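You operate a simulated robot arm through the tools that you are given. There is no shell and no other tool. Be economical: measure what you need, move in short steps, check, and stop when the job is done.

You are at the controls of a simulated robot arm. One attempt, no reset.

JOB
Put things in order on the wooden table. At the end: the white float from the wooden table stands where the yellow nozzle stood; the green cup from the wooden table stands where the white paper roll stood; the yellow nozzle from the wooden table stands where the grey oil bottle (marked "PUMP OIL") stood; the white paper roll stands on top of the blue kneeling pad; the grey oil bottle from the wooden table stands where the green cup stood; whatever was shut is shut again. Leave all else as you found it, and nothing knocked over.

Only the result counts: the job must be done as asked and must still hold three seconds after the hand-in. Knocking over, shifting, dropping, spilling or breaking anything else fails it.

ROBOT AND FRAMES
A 7-joint arm with a two-finger parallel gripper, fixed in place. Base frame: the origin is at the foot of the arm, x ahead of it, y to its left, z up; the work surface is at about z = 800. Units: mm, rad, N and s.
With the tool pointing down near the work surface it reaches from about 300 to 700 mm from the base axis. Its first joint turns from -1.152 to 1.152 rad. Payload 1.57 kg.
Tool frame: the origin (TCP) lies between the finger pads and is the grasp point; the fingertips stand 30 mm ahead of it; z points along the fingers, y is the line along which they close. Largest opening 110 mm; finger width 24, thickness 12; the body of the gripper, 48 by 112 mm, starts 78 mm behind the TCP.
Orientation is that of the tool frame in the base frame, as [roll, pitch, yaw] about the fixed x, y, z axes, in that order (R = Rz(yaw) Ry(pitch) Rx(roll)). With the fingers straight down and closing along the base's y, the tool's x points along the base's -x, its y along +y and its z along -z.

CONTROLS
- The arm moves only by the tool jog_arm. Its argument "motion" is a list of rows, each an object (a shift or turn left out is 0, a gripper value left out holds the last) with "translation": the shift along the base's x, y, z in mm, a list of three; "rot": the turn, a rotation vector about the base's x, y, z in rad, a list of three; "grip": the opening, from 0 (shut) to 1 (fully open). In form: [{"translation": [dx, dy, dz], "rot": [rx, ry, rz], "grip": grip}, ...]. A call has 1 to 20 rows; each row is the pose to reach, as a shift and turn from the pose commanded when the call began. A row lasts 0.2 s, in which the tool goes at most 50 mm and 0.15 rad; a call with a longer step from one row to the next is refused whole, and so is a gripper value outside its range. Where a pose cannot be reached the arm comes as near as it can. A force on the tool above 40 N (or 10 N above the force at the start of the call, whichever is more), or a blocked arm, ends the call early, and 0.2 s more pass. The fingers move at their own pace (about 108 mm/s each) and stop on an object; they squeeze with about 22 N. The grip force told is the motor's: it shows also when the fingers shut on nothing. Time passes only in rows, and 0.2 s behind the last, so rows that repeat a pose let the fingers close. The reply holds the time, the measured pose of the TCP, the force on the tool along the base axes, the opening and the grip force, in the units named above and with some noise, with the torque about the TCP (base axes, N m) and any sound that the robot's microphone picked up, and new pictures: "views" is both (left out), scene, wrist or none.
- Cameras (640 x 400 px; columns grow to the right, rows downward): "scene" is fixed at [167.2, -397.7, 1383]; the picture's right is [0.67, -0.74, 0.00], its down [-0.57, -0.52, -0.64] and it looks along [0.48, 0.43, -0.77] (base axes); focal length 262 px, centre (320, 200). "wrist" rides on the gripper at [70, 16, -141] in the tool frame; the picture's right is [-0.23, 0.97, 0.00], its down [-0.86, -0.20, -0.48] and it looks along [-0.47, -0.11, 0.88] (tool axes); focal length 222 px, centre (320, 200). There is no depth. A picture from a camera that has moved, and an enlarged one, comes with that camera's place and axes in the base frame and with its lens. The place of the scene camera against the robot may be out by one fixed shift of up to 12 mm in any direction.
- close_up(camera, box): a new picture of the part [left, top, right, bottom] of that camera's present view, enlarged. No time passes.
- hand_in(): hands the job in; it is judged then, once.

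Work in short steps. Places have to be worked out from the pictures, the camera data and where the tool is seen: move nearer, look again, correct. Check each grasp and each placing, and mend what went wrong. You have 120 turns and 200 pictures in all, those below and enlarged ones among them. Open the gripper and draw the arm clear of the work before you hand the job in, unless the task says otherwise; then end with one line.

The tools are called after ">>>" as a command line: name --argument value ..., lists and objects as JSON in quotes. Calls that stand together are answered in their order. jog_arm: Moves the arm, as the interface text tells. Its arguments: {"type":"object","properties":{"motion":{"type":"array","items":{"type":"object","properties":{"translation":{"type":"array","items":{"type":"number"}},"rot":{"type":"array","items":{"type":"number"}},"grip":{"type":"number"}}}},"views":{"type":"string","enum":["both","scene","wrist","none"]}},"required":["motion"]} The other tools are called the same way: close_up (camera, box) takes an enlarged picture of a part of a camera's view; hand_in () hands the job in.

At the start:

```text
clock: 0.0
tcp_pos: [441.7, 140.2, 1084.1]
orientation: [-3.141, 0.001, 3.141]
ft_force: [0.8, 0.0, 0.2]
moment: [0.0, 0.01, -0.01]
finger_gap: 110.0
grip_force: 0.2
```

scene: 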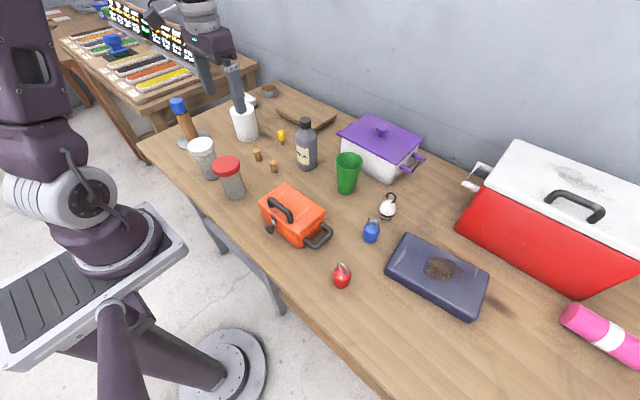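
wrist: 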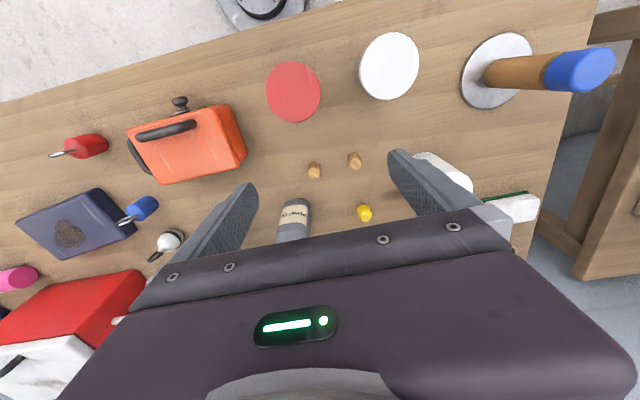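

I'll start with enlarged views of the work area to identify the objects.

>>> close_up --camera "scene" --box '[160, 70, 340, 200]'

>>> close_up --camera "scene" --box '[320, 110, 500, 330]'

>>> close_up --camera "wrist" --box '[260, 130, 560, 270]'

```text
3.08 times, centred on (250, 135) of scene
camera zoom: at [167.2, -397.7, 1383.0], right [0.67, -0.74, 0.0], down [-0.57, -0.52, -0.64], along [0.48, 0.43, -0.77], focal length 808 px, centre (535, 400)
```

zoom: 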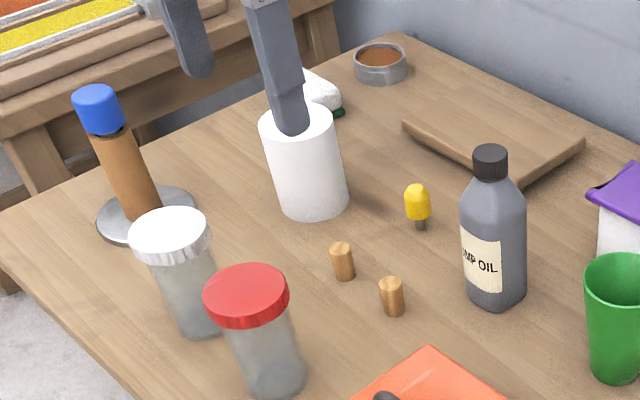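

```text
1.82 times, centred on (410, 220) of scene
camera zoom: at [167.2, -397.7, 1383.0], right [0.67, -0.74, 0.0], down [-0.57, -0.52, -0.64], along [0.48, 0.43, -0.77], focal length 477 px, centre (156, 164)
```

zoom: 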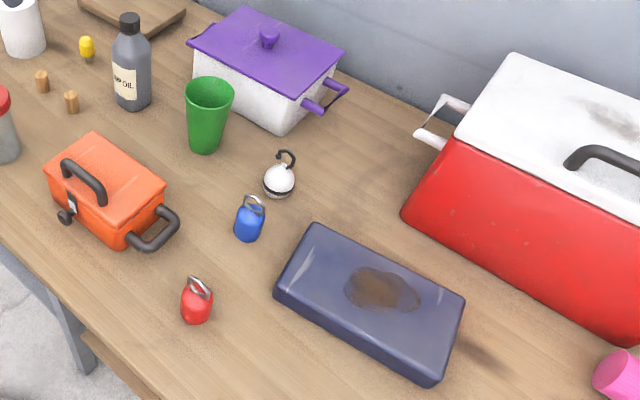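

```text
2.13 times, centred on (410, 200) of wrist
camera zoom: at [371.4, 156.4, 1225.4], right [0.23, 0.97, 0.0], down [0.86, -0.2, 0.48], along [0.47, -0.11, -0.88], focal length 474 px, centre (128, 200)
```

zoom: 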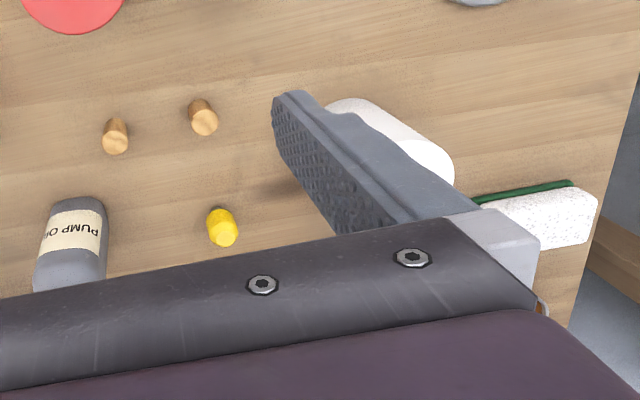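

The roll is at about (582, 334), the nozzle (630, 198), the bottle (613, 60), the cup (607, -102), the float (615, -245) and the pad top (524, -426). The order is roll, cup, bottle, nozzle, float. I'll move above the roll first.

>>> jog_arm --motion '[{"translation": [23, 32, -10]}, {"translation": [46, 64, -20]}, {"translation": [69, 96, -30]}, {"translation": [92, 128, -40]}, {"translation": [115, 160, -52]}, {"translation": [140, 194, -64]}, {"translation": [140, 194, -64]}]'

```text
clock: 1.6
tcp_pos: [568.2, 327.2, 1015.4]
orientation: [-3.118, -0.018, -3.114]
ft_force: [-0.2, 0.5, -0.2]
moment: [0.02, 0.01, -0.01]
finger_gap: 109.8
grip_force: 0.1
out of reach, approached as far as the arm can: row 6
camera wrist: at [500.8, 345.1, 1157.1], right [0.2, 0.98, -0.03], down [0.87, -0.17, 0.47], along [0.45, -0.12, -0.88], focal length 222 px, centre (320, 200)
```

scene: 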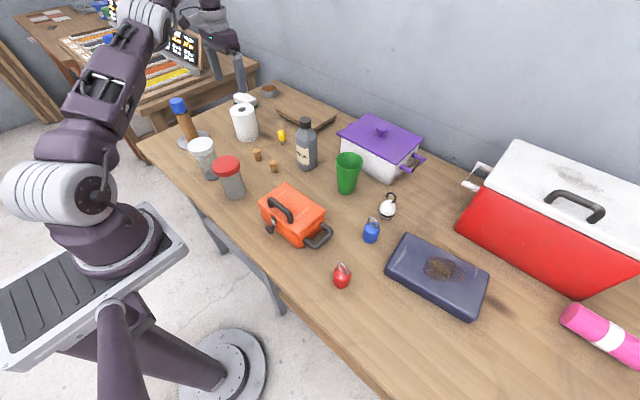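
wrist: 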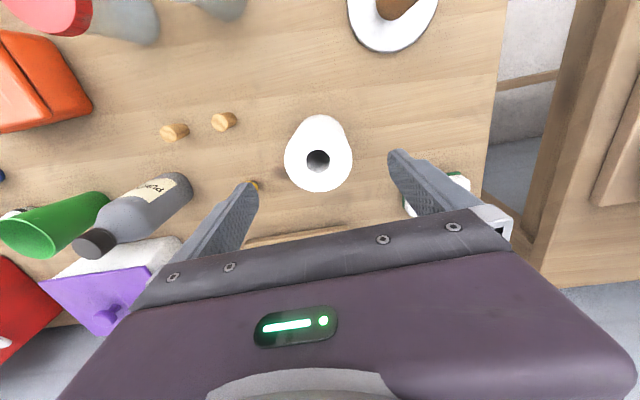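

The arm hit its reach limit at this height, and the roll sits almost directly below the tool. I'll enlarge both views to get its size and position.

>>> close_up --camera "scene" --box '[215, 85, 295, 155]'

>>> close_up --camera "wrist" --box '[220, 90, 420, 215]'

```text
5.71 times, centred on (255, 120) of scene
camera zoom: at [167.2, -397.7, 1383.0], right [0.67, -0.74, 0.0], down [-0.57, -0.52, -0.64], along [0.48, 0.43, -0.77], focal length 1500 px, centre (691, 657)
```

zoom: 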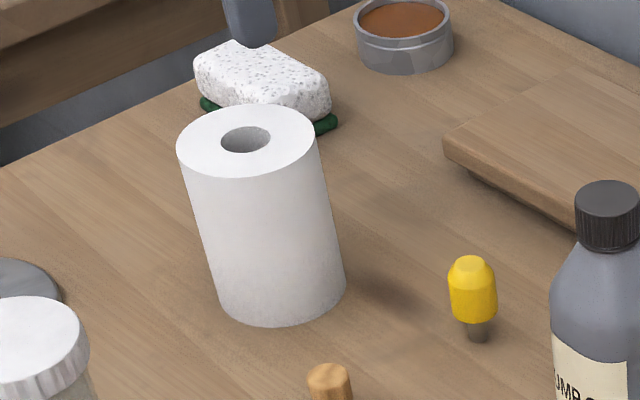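

```text
3.20 times, centred on (320, 152) of wrist
camera zoom: at [500.8, 345.1, 1157.1], right [0.2, 0.98, -0.03], down [0.87, -0.17, 0.47], along [0.45, -0.12, -0.88], focal length 711 px, centre (320, 352)
```

zoom: 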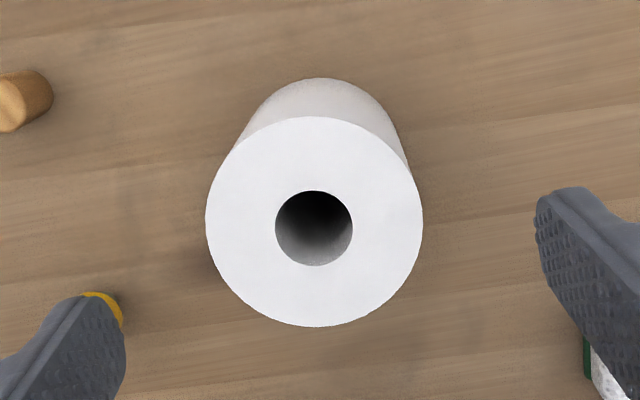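

The roll is about 80 mm across and 105 mm tall, centred near (576, 321). I'll lower to just above it and find out what the shift is measured from.

>>> jog_arm --motion '[{"translation": [-3, -7, -30]}, {"translation": [-6, -13, -62]}, {"translation": [-6, -13, -62]}]'

```text
clock: 2.4
tcp_pos: [575.0, 319.9, 957.6]
orientation: [-3.141, 0.001, 3.14]
ft_force: [0.3, -0.1, 0.3]
moment: [0.01, 0.01, 0.02]
finger_gap: 110.1
grip_force: 0.1
camera wrist: at [505.3, 335.8, 1099.0], right [0.23, 0.97, 0.0], down [0.86, -0.2, 0.48], along [0.47, -0.11, -0.88], focal length 222 px, centre (320, 200)
```

scene: 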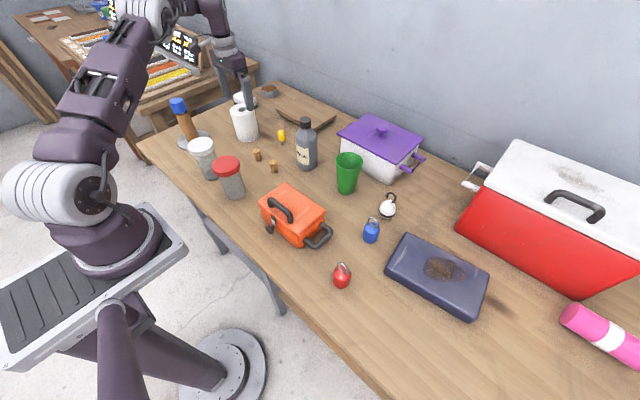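
wrist: 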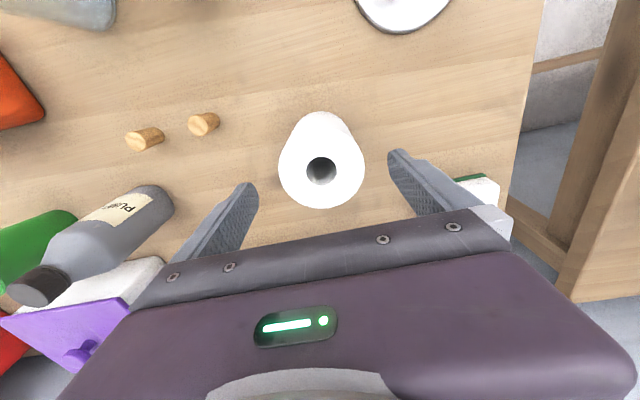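

The roll is centred at about (574, 321) and the tool is at (575, 320). I'll descend and close.

>>> jog_arm --motion '[{"translation": [-1, 0, -40]}, {"translation": [-2, 0, -75]}, {"translation": [-2, 0, -100]}, {"translation": [-2, 0, -100], "grip": 0.6}, {"translation": [-2, 0, -100], "grip": 0.6}, {"translation": [-2, 0, -100], "grip": 0.6}]'

```text
clock: 3.8
tcp_pos: [575.5, 321.3, 859.1]
orientation: [3.14, 0.002, 3.141]
ft_force: [0.7, 0.2, 0.3]
moment: [-0.02, -0.1, 0.0]
finger_gap: 79.5
grip_force: 21.4
camera wrist: at [505.3, 336.6, 999.7], right [0.23, 0.97, 0.0], down [0.86, -0.2, 0.48], along [0.47, -0.11, -0.88], focal length 222 px, centre (320, 200)
```

scene: 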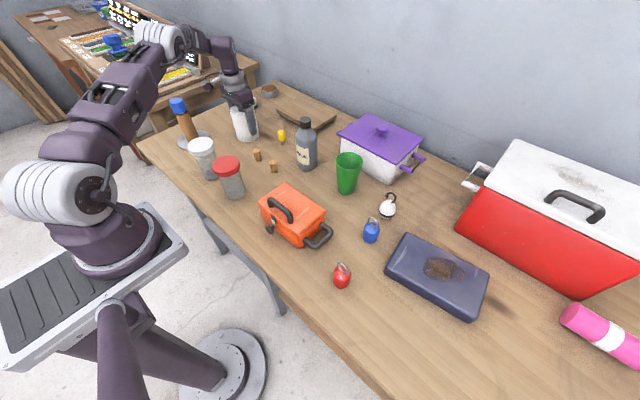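
wrist: 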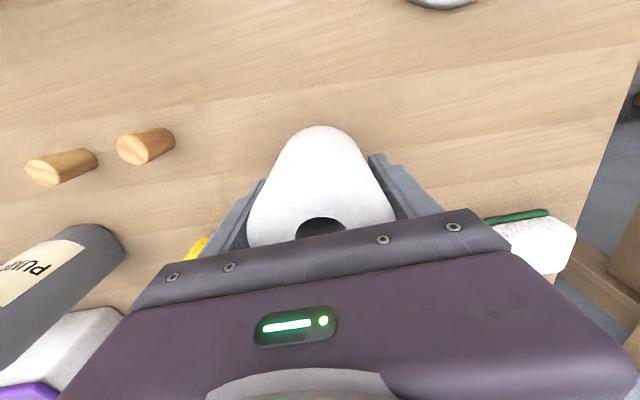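

The roll is gripped at 79.5 mm. I'll lift it and carry it over to the pad at a smaller radius.

>>> jog_arm --motion '[{"translation": [0, 0, 40]}, {"translation": [0, 0, 85]}, {"translation": [-25, -20, 120]}, {"translation": [-50, -50, 150]}, {"translation": [-70, -92, 165]}, {"translation": [-80, -138, 165]}, {"translation": [-85, -186, 165]}, {"translation": [-85, -234, 165]}, {"translation": [-85, -282, 165]}, {"translation": [-85, -330, 165]}, {"translation": [-85, -378, 165]}, {"translation": [-85, -426, 165]}, {"translation": [-85, -474, 165]}, {"translation": [-85, -522, 165]}, {"translation": [-82, -570, 160]}, {"translation": [-74, -618, 150]}, {"translation": [-62, -660, 140]}, {"translation": [-52, -700, 130]}, {"translation": [-52, -705, 125]}]'

```text
clock: 7.8
tcp_pos: [521.3, -385.3, 983.2]
orientation: [-3.14, -0.003, 3.141]
ft_force: [-0.1, -0.7, -1.8]
moment: [0.01, 0.0, -0.04]
finger_gap: 79.5
grip_force: 22.7
camera wrist: at [452.0, -369.0, 1124.4], right [0.23, 0.97, 0.0], down [0.86, -0.2, 0.48], along [0.46, -0.11, -0.88], focal length 222 px, centre (320, 200)
```

scene: 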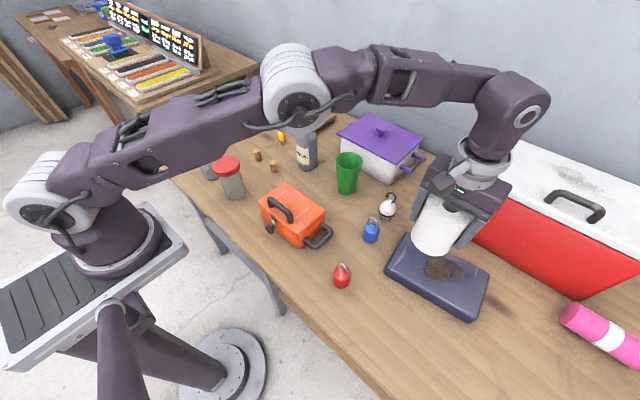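
wrist: 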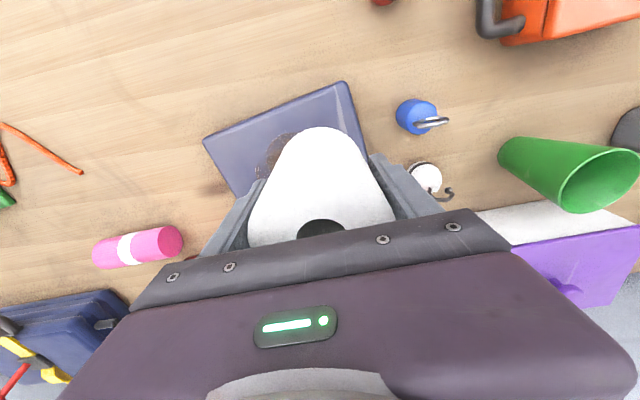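

The pad's near edge runs from (460, -342) to (483, -533), so about (524, -394) puts the roll well inside it. I'll lower to just above the expected pad top and check.

>>> jog_arm --motion '[{"translation": [2, -5, -40]}, {"translation": [3, -9, -75]}, {"translation": [3, -9, -85]}, {"translation": [3, -9, -85]}]'

>>> close_up --camera "scene" --box '[370, 160, 530, 330]'

```text
clock: 8.8
tcp_pos: [525.3, -390.7, 898.6]
orientation: [-3.14, 0.001, -3.141]
ft_force: [-4.5, 3.6, 18.8]
moment: [0.65, -0.13, 0.04]
finger_gap: 79.7
grip_force: 21.8
camera wrist: at [454.0, -375.8, 1039.0], right [0.23, 0.97, 0.0], down [0.85, -0.2, 0.48], along [0.47, -0.11, -0.88], focal length 222 px, centre (320, 200)
```

scene: 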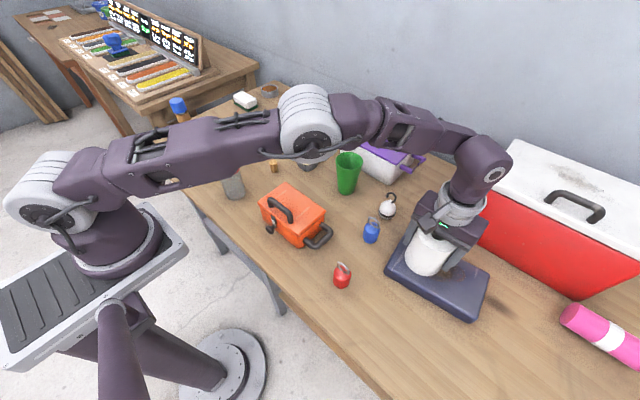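
wrist: 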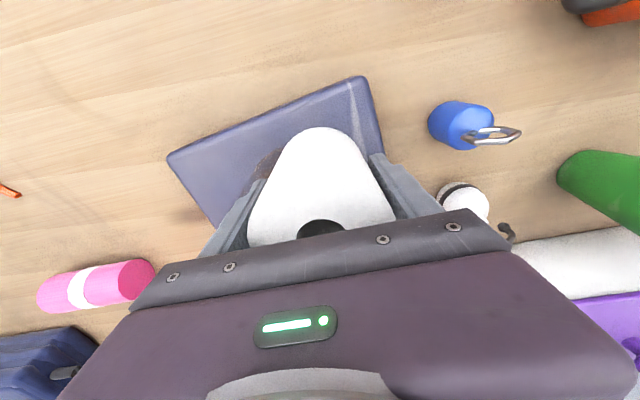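

```text
2.35 times, centred on (450, 245) of scene
camera zoom: at [166.8, -397.4, 1383.2], right [0.67, -0.74, 0.0], down [-0.57, -0.52, -0.64], along [0.48, 0.43, -0.77], focal length 618 px, centre (14, 94)
```

zoom: 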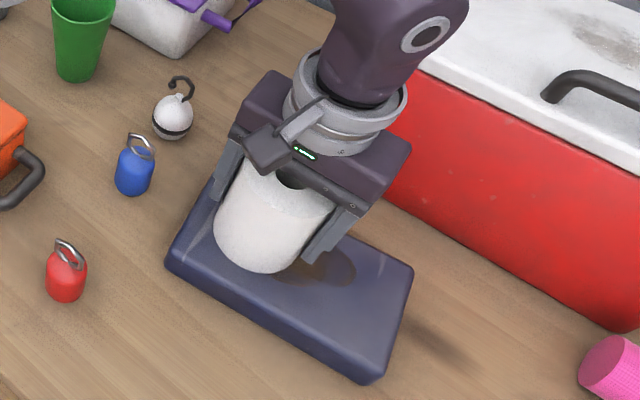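

The roll is resting on the pad with about 19 N of push, so the pad top is near z = 840. I'll ease off 1.5 mm, open and withdraw straight up.

>>> jog_arm --motion '[{"translation": [0, 1, 1.5]}, {"translation": [0, 1, 1.5], "grip": 1.0}, {"translation": [0, 1, 1.5], "grip": 1.0}, {"translation": [0, 1, 1.5], "grip": 1.0}, {"translation": [-1, 1, 30]}, {"translation": [-2, 1, 70]}, {"translation": [-5, 1, 105]}, {"translation": [-20, 10, 130]}, {"translation": [-30, 40, 150]}]'

>>> close_up --camera "scene" --box '[320, 110, 530, 330]'

```text
clock: 10.8
tcp_pos: [495.9, -352.3, 1047.7]
orientation: [3.141, 0.0, -3.141]
ft_force: [-1.0, 0.4, -0.1]
moment: [-0.02, 0.0, 0.01]
finger_gap: 110.1
grip_force: 0.1
camera wrist: at [426.0, -335.2, 1187.8], right [0.23, 0.97, 0.0], down [0.86, -0.2, 0.48], along [0.47, -0.11, -0.88], focal length 222 px, centre (320, 200)
```

scene: 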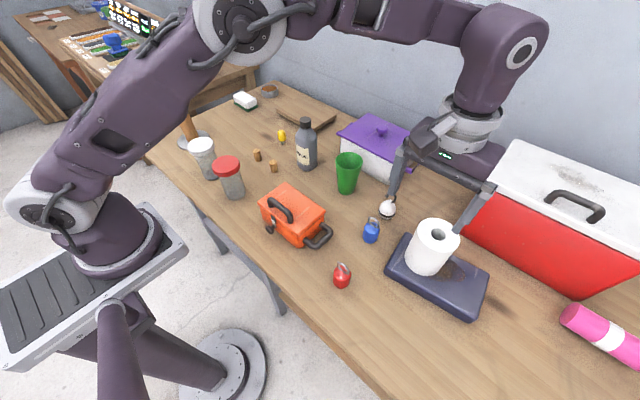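
wrist: 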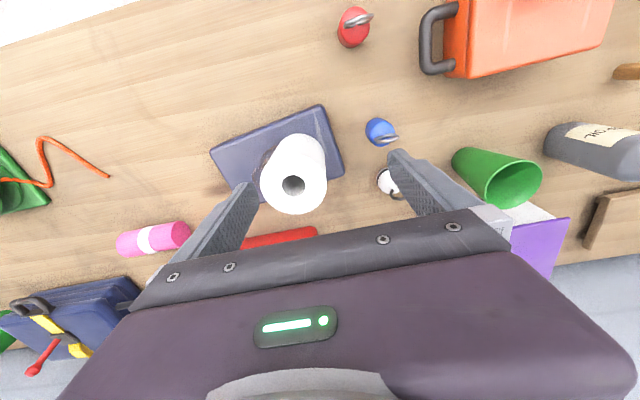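

```text
1.82 times, centred on (425, 220) of scene
camera zoom: at [167.2, -397.7, 1383.0], right [0.67, -0.74, 0.0], down [-0.57, -0.52, -0.64], along [0.48, 0.43, -0.77], focal length 477 px, centre (129, 164)
```

zoom: 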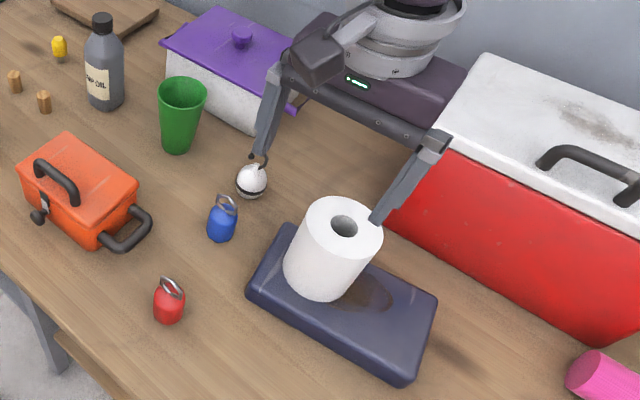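

The roll stands on the pad. Next is the cup, so I'll move above it for a look.

>>> jog_arm --motion '[{"translation": [15, 45, 0]}, {"translation": [32, 90, 0]}, {"translation": [50, 135, -5]}, {"translation": [70, 178, -15]}, {"translation": [88, 216, -30]}, {"translation": [103, 246, -48]}, {"translation": [103, 246, -48]}]'

>>> close_up --camera "wrist" --box '[220, 90, 420, 215]'

```text
clock: 12.4
tcp_pos: [599.3, -107.1, 998.8]
orientation: [-3.141, 0.0, 3.141]
ft_force: [-0.6, -0.8, 0.6]
moment: [0.01, -0.02, 0.04]
finger_gap: 110.2
grip_force: 0.1
camera wrist: at [528.9, -91.4, 1140.5], right [0.23, 0.97, 0.0], down [0.86, -0.2, 0.48], along [0.47, -0.11, -0.88], focal length 222 px, centre (320, 200)
```

scene: 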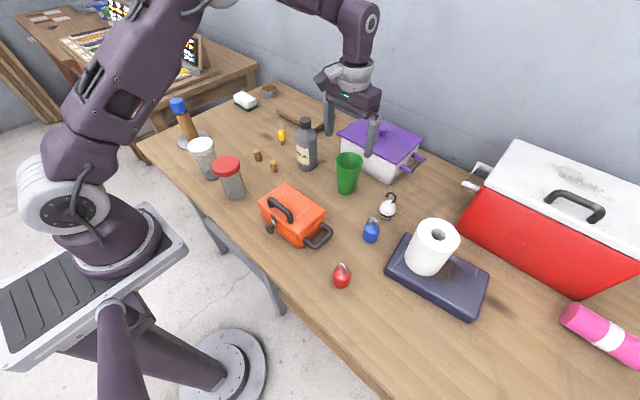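
wrist: 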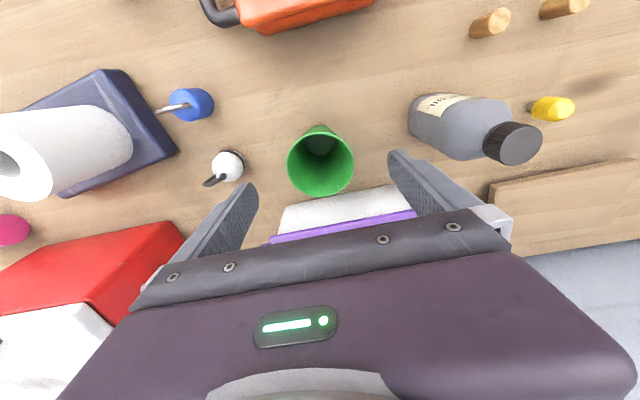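

```text
3.20 times, centred on (320, 152) of wrist
camera zoom: at [528.9, -91.4, 1140.5], right [0.23, 0.97, 0.0], down [0.86, -0.2, 0.48], along [0.47, -0.11, -0.88], focal length 711 px, centre (320, 352)
```

zoom: 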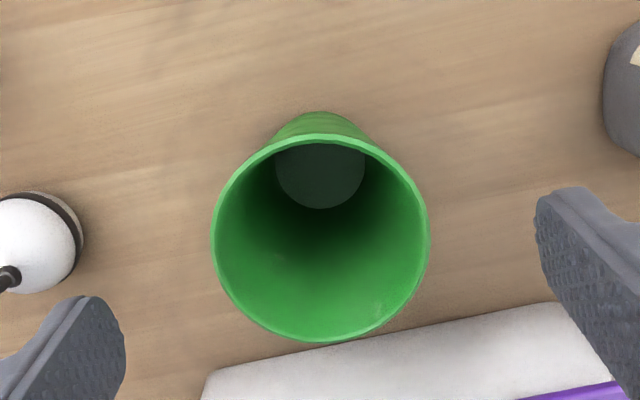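

The cup is at about (611, -109), about 108 mm tall and 75 mm across the rim. I'll lower to just above the rim and check.

>>> jog_arm --motion '[{"translation": [6, -1, -25]}, {"translation": [11, -2, -50]}, {"translation": [11, -2, -50]}]' --views "none"

>>> close_up --camera "wrist" --box '[220, 90, 420, 215]'

```text
clock: 13.2
tcp_pos: [610.2, -109.2, 948.8]
orientation: [3.141, -0.001, -3.14]
ft_force: [0.5, 0.9, 0.2]
moment: [-0.02, 0.01, 0.0]
finger_gap: 110.2
grip_force: 0.0
```

```text
3.20 times, centred on (320, 152) of wrist
camera zoom: at [539.0, -92.5, 1091.0], right [0.23, 0.97, 0.0], down [0.86, -0.2, 0.48], along [0.47, -0.11, -0.88], focal length 711 px, centre (320, 352)
```

zoom: 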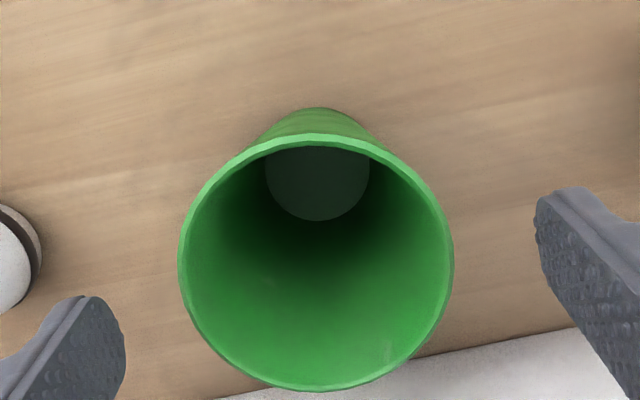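

The cup is centred at (610.5, -110.3) with its rim at z = 905. I'll descend to z = 862 and close.

>>> jog_arm --motion '[{"translation": [0, -1, -40]}, {"translation": [0, -1, -75]}, {"translation": [0, -1, -88]}, {"translation": [0, -1, -88], "grip": 0.4}, {"translation": [0, -1, -88], "grip": 0.4}, {"translation": [0, -1, -88], "grip": 0.4}]'

```text
clock: 14.6
tcp_pos: [606.5, -110.5, 860.8]
orientation: [-3.142, 0.0, -3.142]
ft_force: [-0.1, 0.0, 0.8]
moment: [0.01, 0.03, 0.0]
finger_gap: 71.7
grip_force: 21.7
camera wrist: at [536.8, -93.6, 1003.7], right [0.23, 0.97, 0.0], down [0.86, -0.2, 0.48], along [0.47, -0.11, -0.88], focal length 222 px, centre (320, 200)
```

scene: 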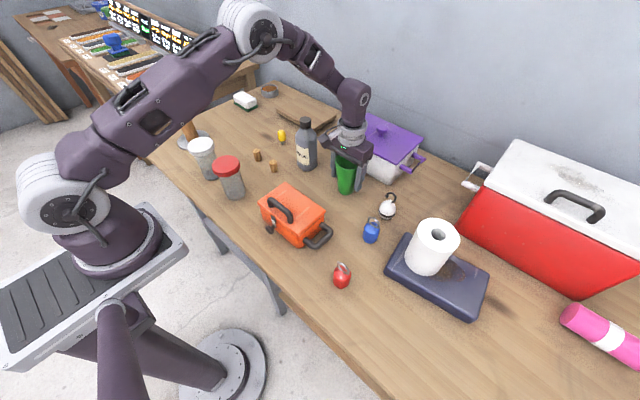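
wrist: 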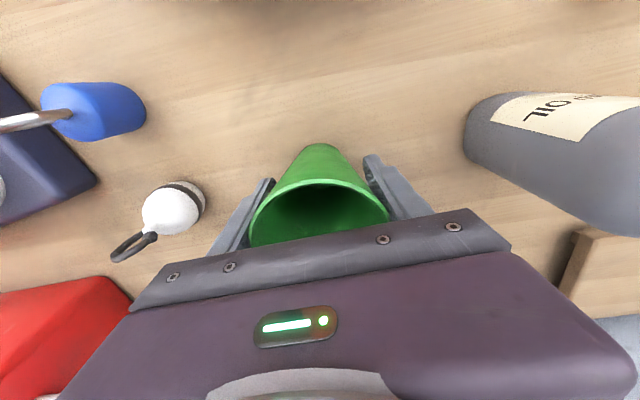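

The cup is held at 71.7 mm. I'll lift it, carry it inward around the tall bottle, and stop above the old roll spot.

>>> jog_arm --motion '[{"translation": [0, 0, 40]}, {"translation": [0, 0, 85]}, {"translation": [-35, 0, 118]}, {"translation": [-75, 5, 145]}, {"translation": [-110, 38, 148]}, {"translation": [-120, 86, 148]}, {"translation": [-120, 134, 148]}, {"translation": [-120, 182, 148]}, {"translation": [-120, 230, 148]}, {"translation": [-115, 278, 145]}, {"translation": [-100, 325, 140]}, {"translation": [-75, 366, 130]}, {"translation": [-52, 404, 115]}, {"translation": [-36.5, 431, 90]}, {"translation": [-36.5, 431, 60]}, {"translation": [-36.5, 431, 60]}]'

```text
clock: 18.0
tcp_pos: [571.1, 320.6, 921.3]
orientation: [-3.14, -0.001, -3.14]
ft_force: [-0.5, -0.1, -0.5]
moment: [0.0, -0.01, 0.03]
finger_gap: 71.3
grip_force: 22.1
camera wrist: at [501.6, 337.6, 1063.0], right [0.23, 0.97, 0.0], down [0.86, -0.2, 0.48], along [0.47, -0.11, -0.88], focal length 222 px, centre (320, 200)
```

scene: 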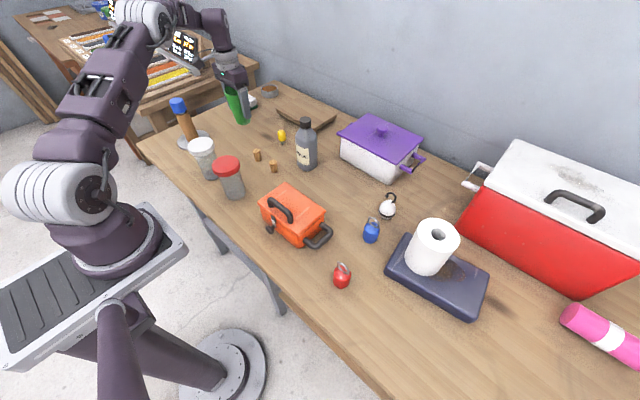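
wrist: 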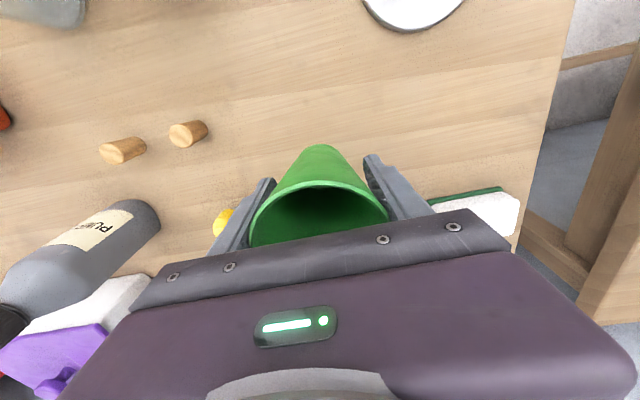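

The cup is over the old roll spot and everything around it is clear. I'll lower it to its original grip height.

>>> jog_arm --motion '[{"translation": [0, 0, -30]}, {"translation": [0, 0, -52]}, {"translation": [0, 0, -58]}, {"translation": [0, 0, -60]}, {"translation": [0, 0, -60]}]'

```text
clock: 19.2
tcp_pos: [571.5, 320.6, 861.4]
orientation: [3.139, -0.001, -3.141]
ft_force: [-1.1, 0.8, 1.2]
moment: [0.04, 0.01, 0.01]
finger_gap: 71.4
grip_force: 21.7
camera wrist: at [501.8, 336.6, 1003.4], right [0.23, 0.97, 0.0], down [0.86, -0.2, 0.48], along [0.47, -0.11, -0.88], focal length 222 px, centre (320, 200)
```

scene: 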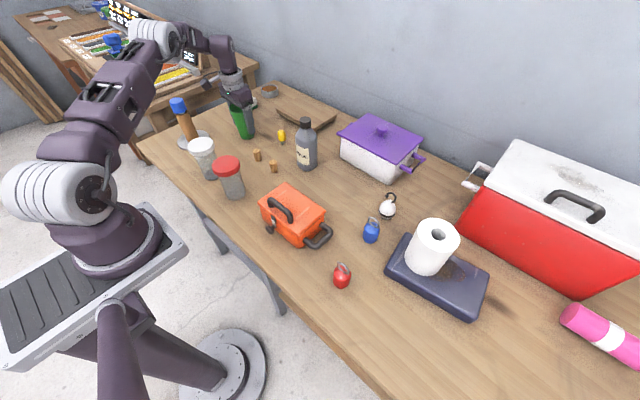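
wrist: 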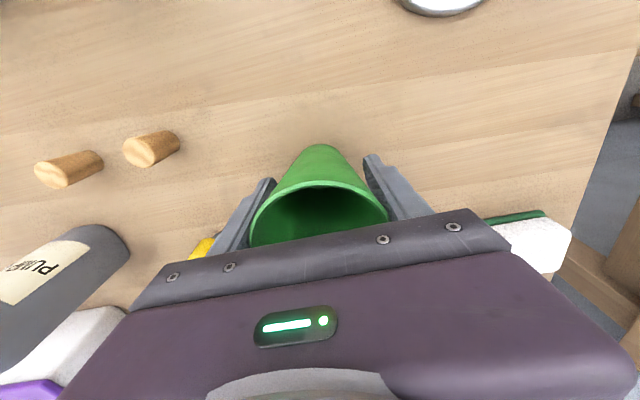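

The readings show almost no contact force, so I'll go down 1 mm more, release and rise.

>>> jog_arm --motion '[{"translation": [0, 0, -1]}, {"translation": [0, 0, -1]}, {"translation": [0, 0, -1], "grip": 1.0}, {"translation": [0, 0, -1], "grip": 1.0}, {"translation": [0, 0, -1], "grip": 1.0}, {"translation": [0, 0, 35]}, {"translation": [0, 0, 75]}, {"translation": [0, 0, 95]}, {"translation": [0, 0, 95]}]'

>>> close_up --camera "wrist" --box '[220, 90, 420, 215]'

```text
clock: 21.2
tcp_pos: [570.2, 321.3, 958.4]
orientation: [3.141, -0.001, 3.142]
ft_force: [0.6, -0.9, 0.4]
moment: [0.0, 0.04, 0.03]
finger_gap: 110.2
grip_force: 0.0
camera wrist: at [499.7, 337.2, 1098.9], right [0.23, 0.97, 0.0], down [0.86, -0.2, 0.48], along [0.47, -0.11, -0.88], focal length 222 px, centre (320, 200)
```

scene: 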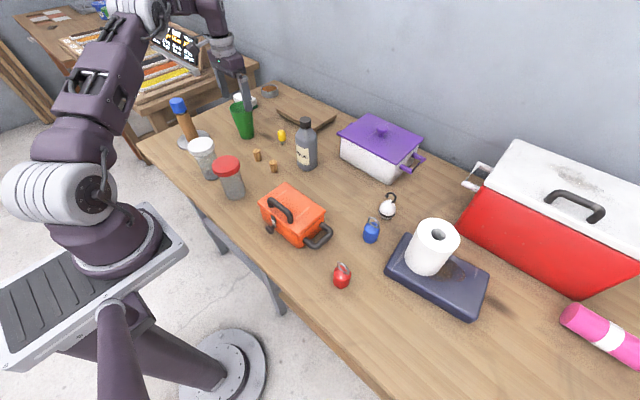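
wrist: 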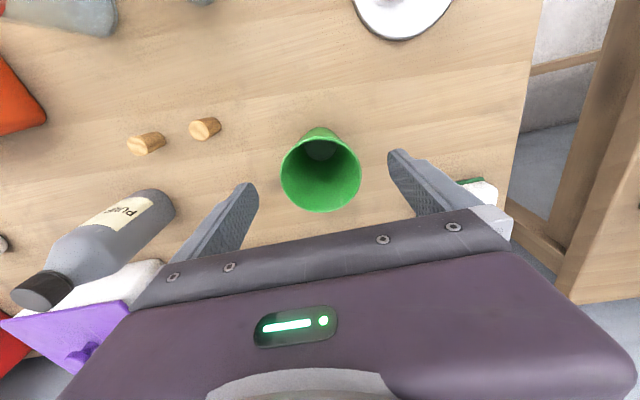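

```text
3.20 times, centred on (320, 152) of wrist
camera zoom: at [499.7, 337.2, 1098.9], right [0.23, 0.97, 0.0], down [0.86, -0.2, 0.48], along [0.47, -0.11, -0.88], focal length 711 px, centre (320, 352)
```

zoom: 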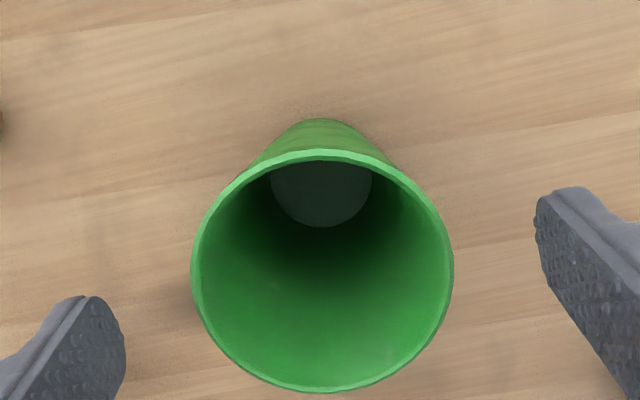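

The cup stands at about (575, 320), matching the roll's old place. Next is the bottle, so I'll measure its height and shape.

>>> close_up --camera "scene" --box '[265, 105, 345, 175]'

```text
5.71 times, centred on (305, 140) of scene
camera zoom: at [167.2, -397.7, 1383.0], right [0.67, -0.74, 0.0], down [-0.57, -0.52, -0.64], along [0.48, 0.43, -0.77], focal length 1500 px, centre (406, 543)
```

zoom: 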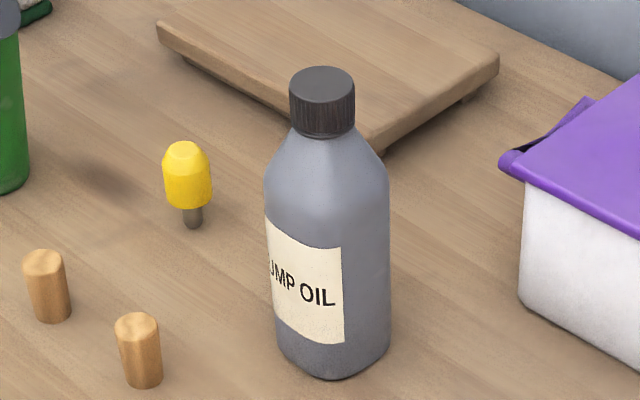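

The bottle is about 165 mm tall with a rounded-square body, so it should be gripped near z = 895. I'll move above it to see how it's turned.

>>> jog_arm --motion '[{"translation": [-5, -15, 35]}, {"translation": [-10, -55, 60]}, {"translation": [-5, -100, 83]}, {"translation": [5, -148, 90]}, {"translation": [15, -196, 90]}, {"translation": [24, -240, 90]}, {"translation": [30, -265, 90]}, {"translation": [30, -265, 90]}]' --views "wrist"

>>> close_up --camera "wrist" --box '[220, 90, 420, 215]'

```text
refused: row 3 steps farther than a row can; nothing moved
```

```text
3.20 times, centred on (320, 152) of wrist
camera zoom: at [499.7, 337.2, 1098.9], right [0.23, 0.97, 0.0], down [0.86, -0.2, 0.48], along [0.47, -0.11, -0.88], focal length 711 px, centre (320, 352)
```

zoom: 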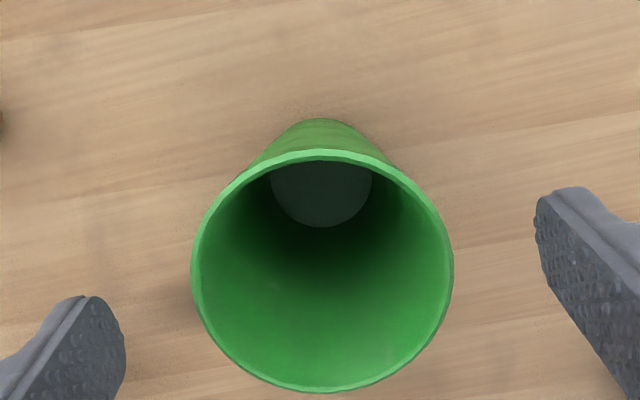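

That call was refused because one step was too long. I'm resending it with shorter steps.

>>> jog_arm --motion '[{"translation": [-5, -15, 35]}, {"translation": [-10, -50, 60]}, {"translation": [-5, -92, 80]}, {"translation": [5, -136, 90]}, {"translation": [15, -182, 90]}, {"translation": [24, -226, 90]}, {"translation": [30, -265, 90]}, {"translation": [30, -265, 90]}]' --views "wrist"

>>> close_up --camera "wrist" --box '[220, 90, 420, 215]'

```text
clock: 23.0
tcp_pos: [603.0, 55.8, 1045.8]
orientation: [-3.141, 0.001, -3.139]
ft_force: [1.2, -0.9, -1.2]
moment: [0.02, 0.02, -0.01]
finger_gap: 110.0
grip_force: 0.1
camera wrist: at [532.5, 72.2, 1186.4], right [0.23, 0.97, 0.0], down [0.86, -0.2, 0.48], along [0.47, -0.11, -0.88], focal length 222 px, centre (320, 200)
```

wrist: 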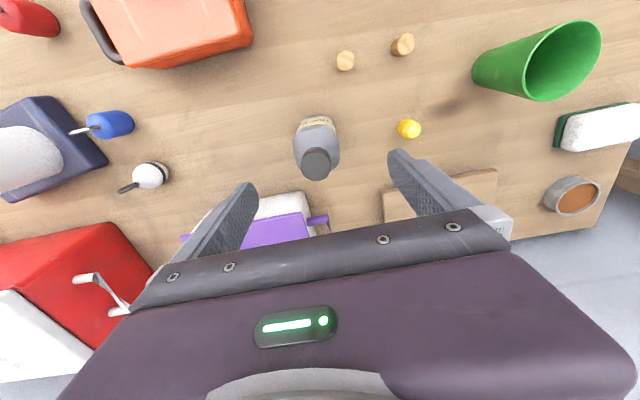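

```text
3.20 times, centred on (320, 152) of wrist
camera zoom: at [532.5, 72.2, 1186.4], right [0.23, 0.97, 0.0], down [0.86, -0.2, 0.48], along [0.47, -0.11, -0.88], focal length 711 px, centre (320, 352)
```

zoom: 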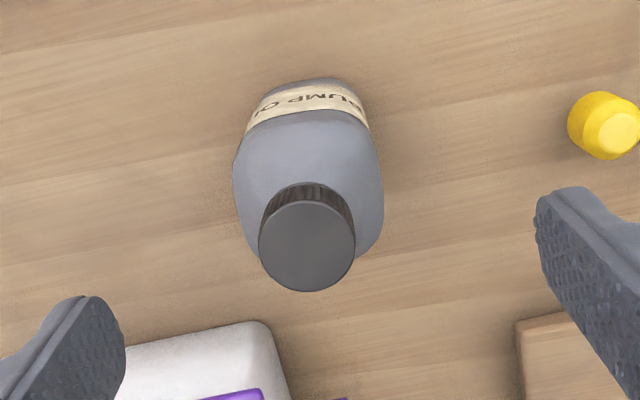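

The bottle centre is about (610, 50). One tighter enlargement should show the body's yaw before I grip.

>>> close_up --camera "wrist" --box '[280, 105, 352, 185]'

>>> close_up --camera "scene" --box '[285, 115, 330, 175]'

```text
5.00 times, centred on (316, 145) of wrist
camera zoom: at [532.5, 72.2, 1186.4], right [0.23, 0.97, 0.0], down [0.86, -0.2, 0.48], along [0.47, -0.11, -0.88], focal length 1111 px, centre (340, 475)
```

zoom: 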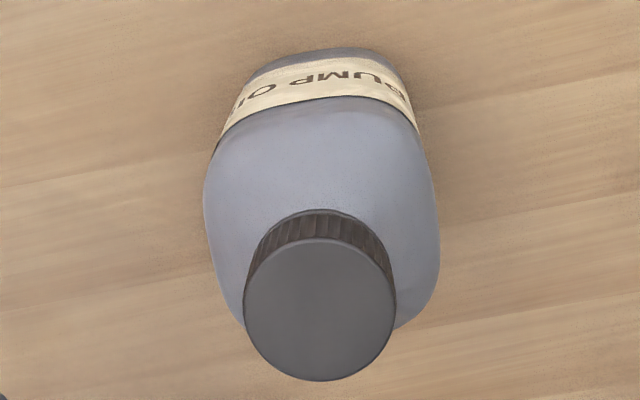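

```text
6.67 times, centred on (308, 145) of scene
camera zoom: at [167.2, -397.7, 1383.0], right [0.67, -0.74, 0.0], down [-0.57, -0.52, -0.64], along [0.48, 0.43, -0.77], focal length 1750 px, centre (403, 567)
```

zoom: 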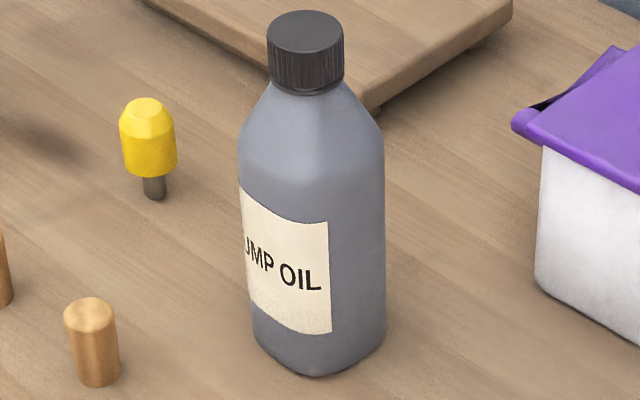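

The body is roughly square to the base axes, so I'll grip with zero yaw at (610, 50), descending to z = 898.

>>> jog_arm --motion '[{"translation": [7, -6, -30]}, {"translation": [7, -6, -75]}, {"translation": [7, -6, -115]}, {"translation": [7, -6, -140]}, {"translation": [7, -6, -149]}, {"translation": [7, -6, -149]}]'

```text
clock: 24.4
tcp_pos: [607.3, 49.5, 896.9]
orientation: [3.141, -0.001, -3.14]
ft_force: [0.5, 1.0, 0.7]
moment: [0.0, 0.02, 0.02]
finger_gap: 110.0
grip_force: 0.0
camera wrist: at [537.9, 66.0, 1037.9], right [0.23, 0.97, 0.0], down [0.86, -0.2, 0.48], along [0.47, -0.11, -0.88], focal length 222 px, centre (320, 200)
```

scene: 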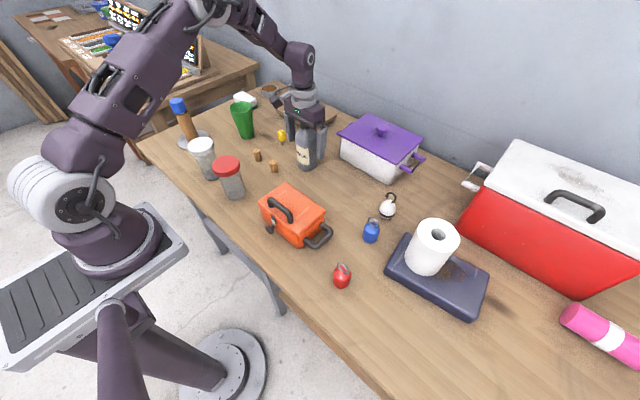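
wrist: 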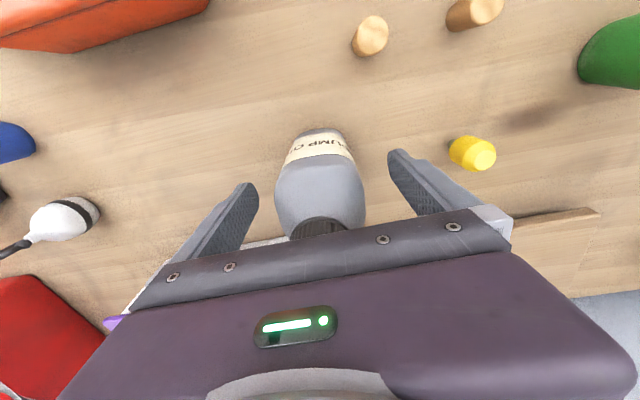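

There's no contact and the bottle sits between the fingers, so I'll close.

>>> jog_arm --motion '[{"translation": [0, 0, -2], "grip": 0.35}, {"translation": [0, 0, -2], "grip": 0.35}, {"translation": [0, 0, -2], "grip": 0.35}]' --views "wrist"

```text
clock: 25.2
tcp_pos: [608.8, 48.9, 895.9]
orientation: [3.141, 0.001, 3.14]
ft_force: [-1.3, -0.8, 1.4]
moment: [-0.08, 0.07, -0.03]
finger_gap: 57.7
grip_force: 22.2
camera wrist: at [538.1, 66.2, 1036.6], right [0.23, 0.97, 0.0], down [0.86, -0.2, 0.48], along [0.47, -0.11, -0.88], focal length 222 px, centre (320, 200)
```

wrist: 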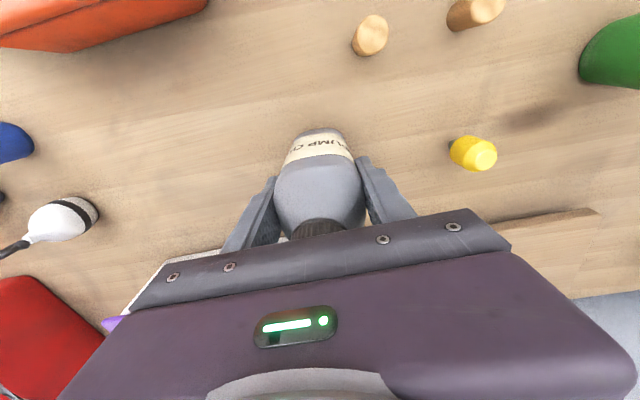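

The bottle is gripped at 57.7 mm. I'll lift it slightly and move it straight to the old cup spot, 160 mm along -y.

>>> jog_arm --motion '[{"translation": [0, 0, 25]}, {"translation": [0, 0, 50]}, {"translation": [0, -40, 50]}, {"translation": [0, -85, 50]}, {"translation": [1, -130, 50]}, {"translation": [1, -160, 40]}, {"translation": [1, -160, 15]}, {"translation": [1, -160, 5]}, {"translation": [1, -160, 1.5]}, {"translation": [1, -160, 0.5]}, {"translation": [1, -160, 0.5]}]'

```text
clock: 27.6
tcp_pos: [610.5, -109.7, 895.9]
orientation: [-3.142, 0.001, 3.14]
ft_force: [0.1, -0.6, -2.4]
moment: [0.02, -0.03, -0.02]
finger_gap: 57.4
grip_force: 22.1
camera wrist: at [540.3, -93.7, 1036.7], right [0.23, 0.97, 0.0], down [0.86, -0.2, 0.48], along [0.47, -0.11, -0.88], focal length 222 px, centre (320, 200)
```

scene: 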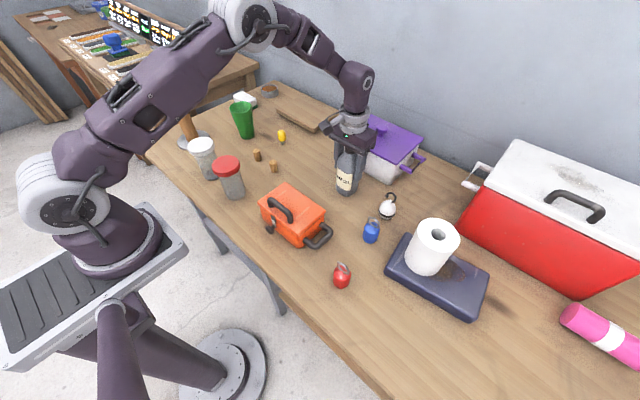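
wrist: 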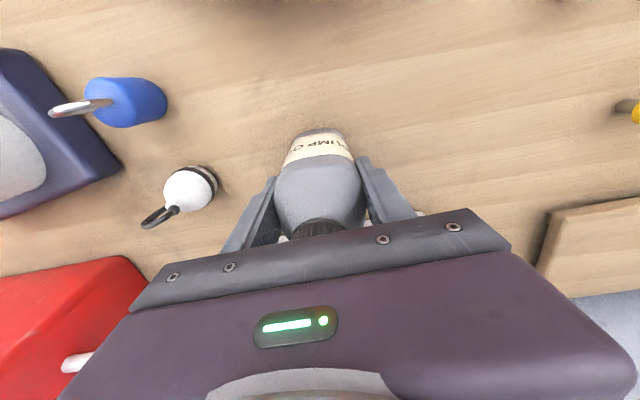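

The wrist still reads about -2.4 N, which is the bottle's weight. I'll lower in 1 mm steps to feel the table.

>>> jog_arm --motion '[{"translation": [0, 0, -1]}, {"translation": [0, 0, -1]}]' --views "none"

```text
clock: 28.2
tcp_pos: [610.4, -108.9, 894.2]
orientation: [-3.14, 0.001, 3.142]
ft_force: [-2.2, -0.8, 7.2]
moment: [0.05, 0.33, 0.01]
finger_gap: 57.7
grip_force: 22.0
```

The table is touched at 7 N. I'll release and rise well above the cap.

>>> jog_arm --motion '[{"translation": [0, 0, -0.5], "grip": 1.0}, {"translation": [0, 0, -0.5], "grip": 1.0}, {"translation": [0, 0, -0.5], "grip": 1.0}, {"translation": [0, 0, 30]}, {"translation": [0, 0, 75]}, {"translation": [0, 0, 120]}, {"translation": [0, 0, 150]}, {"translation": [0, 0, 150]}]'

>>> close_up --camera "wrist" --box '[220, 90, 420, 215]'

```text
clock: 30.0
tcp_pos: [608.4, -108.7, 1044.7]
orientation: [3.141, 0.001, -3.141]
ft_force: [-0.3, 0.3, 0.6]
moment: [0.03, 0.0, -0.02]
finger_gap: 109.7
grip_force: 0.0
camera wrist: at [538.5, -92.7, 1186.5], right [0.23, 0.97, 0.0], down [0.86, -0.2, 0.48], along [0.47, -0.11, -0.88], focal length 222 px, centre (320, 200)
```

scene: 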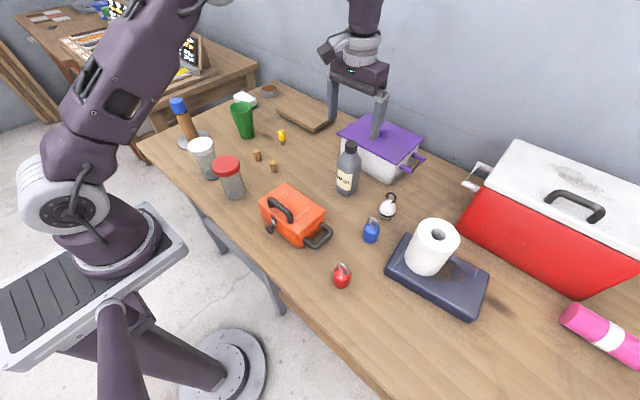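
wrist: 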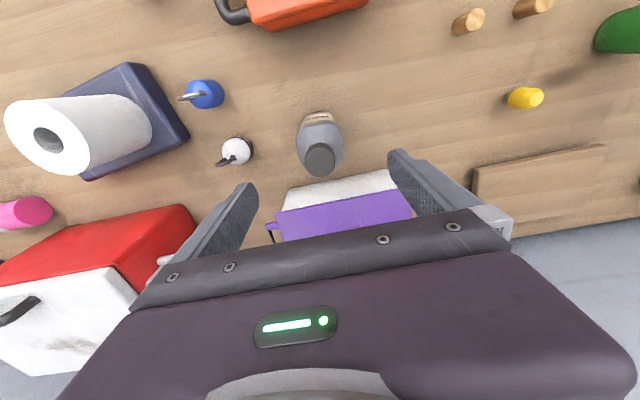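

```text
3.20 times, centred on (320, 152) of wrist
camera zoom: at [538.5, -92.7, 1186.5], right [0.23, 0.97, 0.0], down [0.86, -0.2, 0.48], along [0.47, -0.11, -0.88], focal length 711 px, centre (320, 352)
```

zoom: 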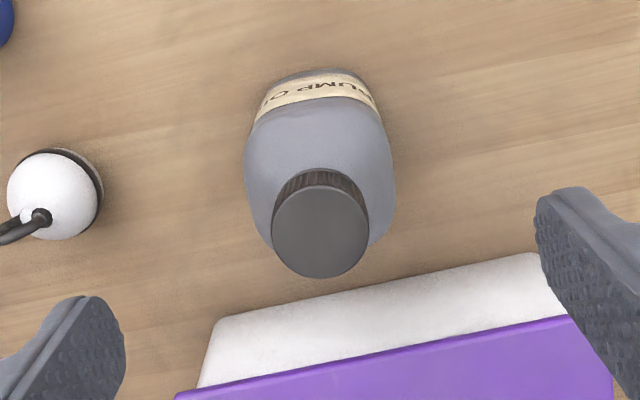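

The bottle stands at about (612, -110), on the cup's old place. Next is the nozzle near (625, 192), so I'll go above it with the gripper narrowed.

>>> jog_arm --motion '[{"translation": [0, 45, 0]}, {"translation": [0, 92, 0]}, {"translation": [0, 138, -10]}, {"translation": [0, 182, -25], "grip": 0.65}, {"translation": [3, 222, -45], "grip": 0.65}, {"translation": [6, 260, -70], "grip": 0.65}, {"translation": [10, 298, -95], "grip": 0.65}, {"translation": [12, 302, -120], "grip": 0.65}, {"translation": [12, 302, -120], "grip": 0.65}]' --views "wrist"

>>> close_up --camera "wrist" --box '[220, 90, 420, 215]'

```text
clock: 32.0
tcp_pos: [622.7, 194.1, 924.3]
orientation: [-3.139, 0.0, -3.14]
ft_force: [-0.8, -0.1, 0.7]
moment: [-0.02, -0.03, 0.02]
finger_gap: 71.2
grip_force: 0.0
camera wrist: at [552.9, 209.0, 1065.6], right [0.23, 0.97, 0.0], down [0.86, -0.2, 0.48], along [0.47, -0.11, -0.88], focal length 222 px, centre (320, 200)
```

wrist: 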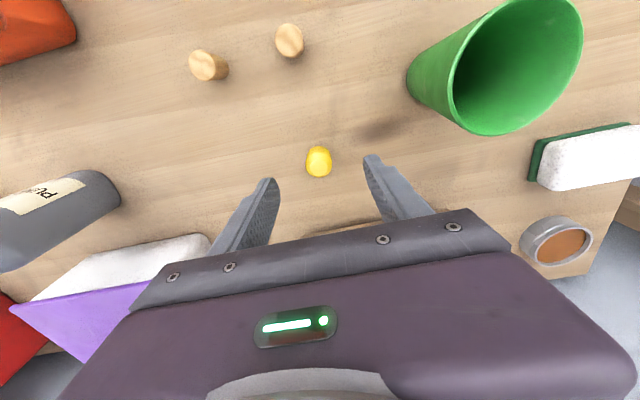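

```text
3.20 times, centred on (320, 152) of wrist
camera zoom: at [552.9, 209.0, 1065.6], right [0.23, 0.97, 0.0], down [0.86, -0.2, 0.48], along [0.47, -0.11, -0.88], focal length 711 px, centre (320, 352)
```

zoom: 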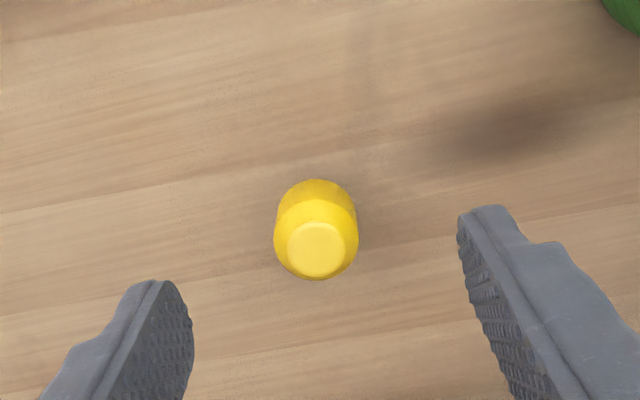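

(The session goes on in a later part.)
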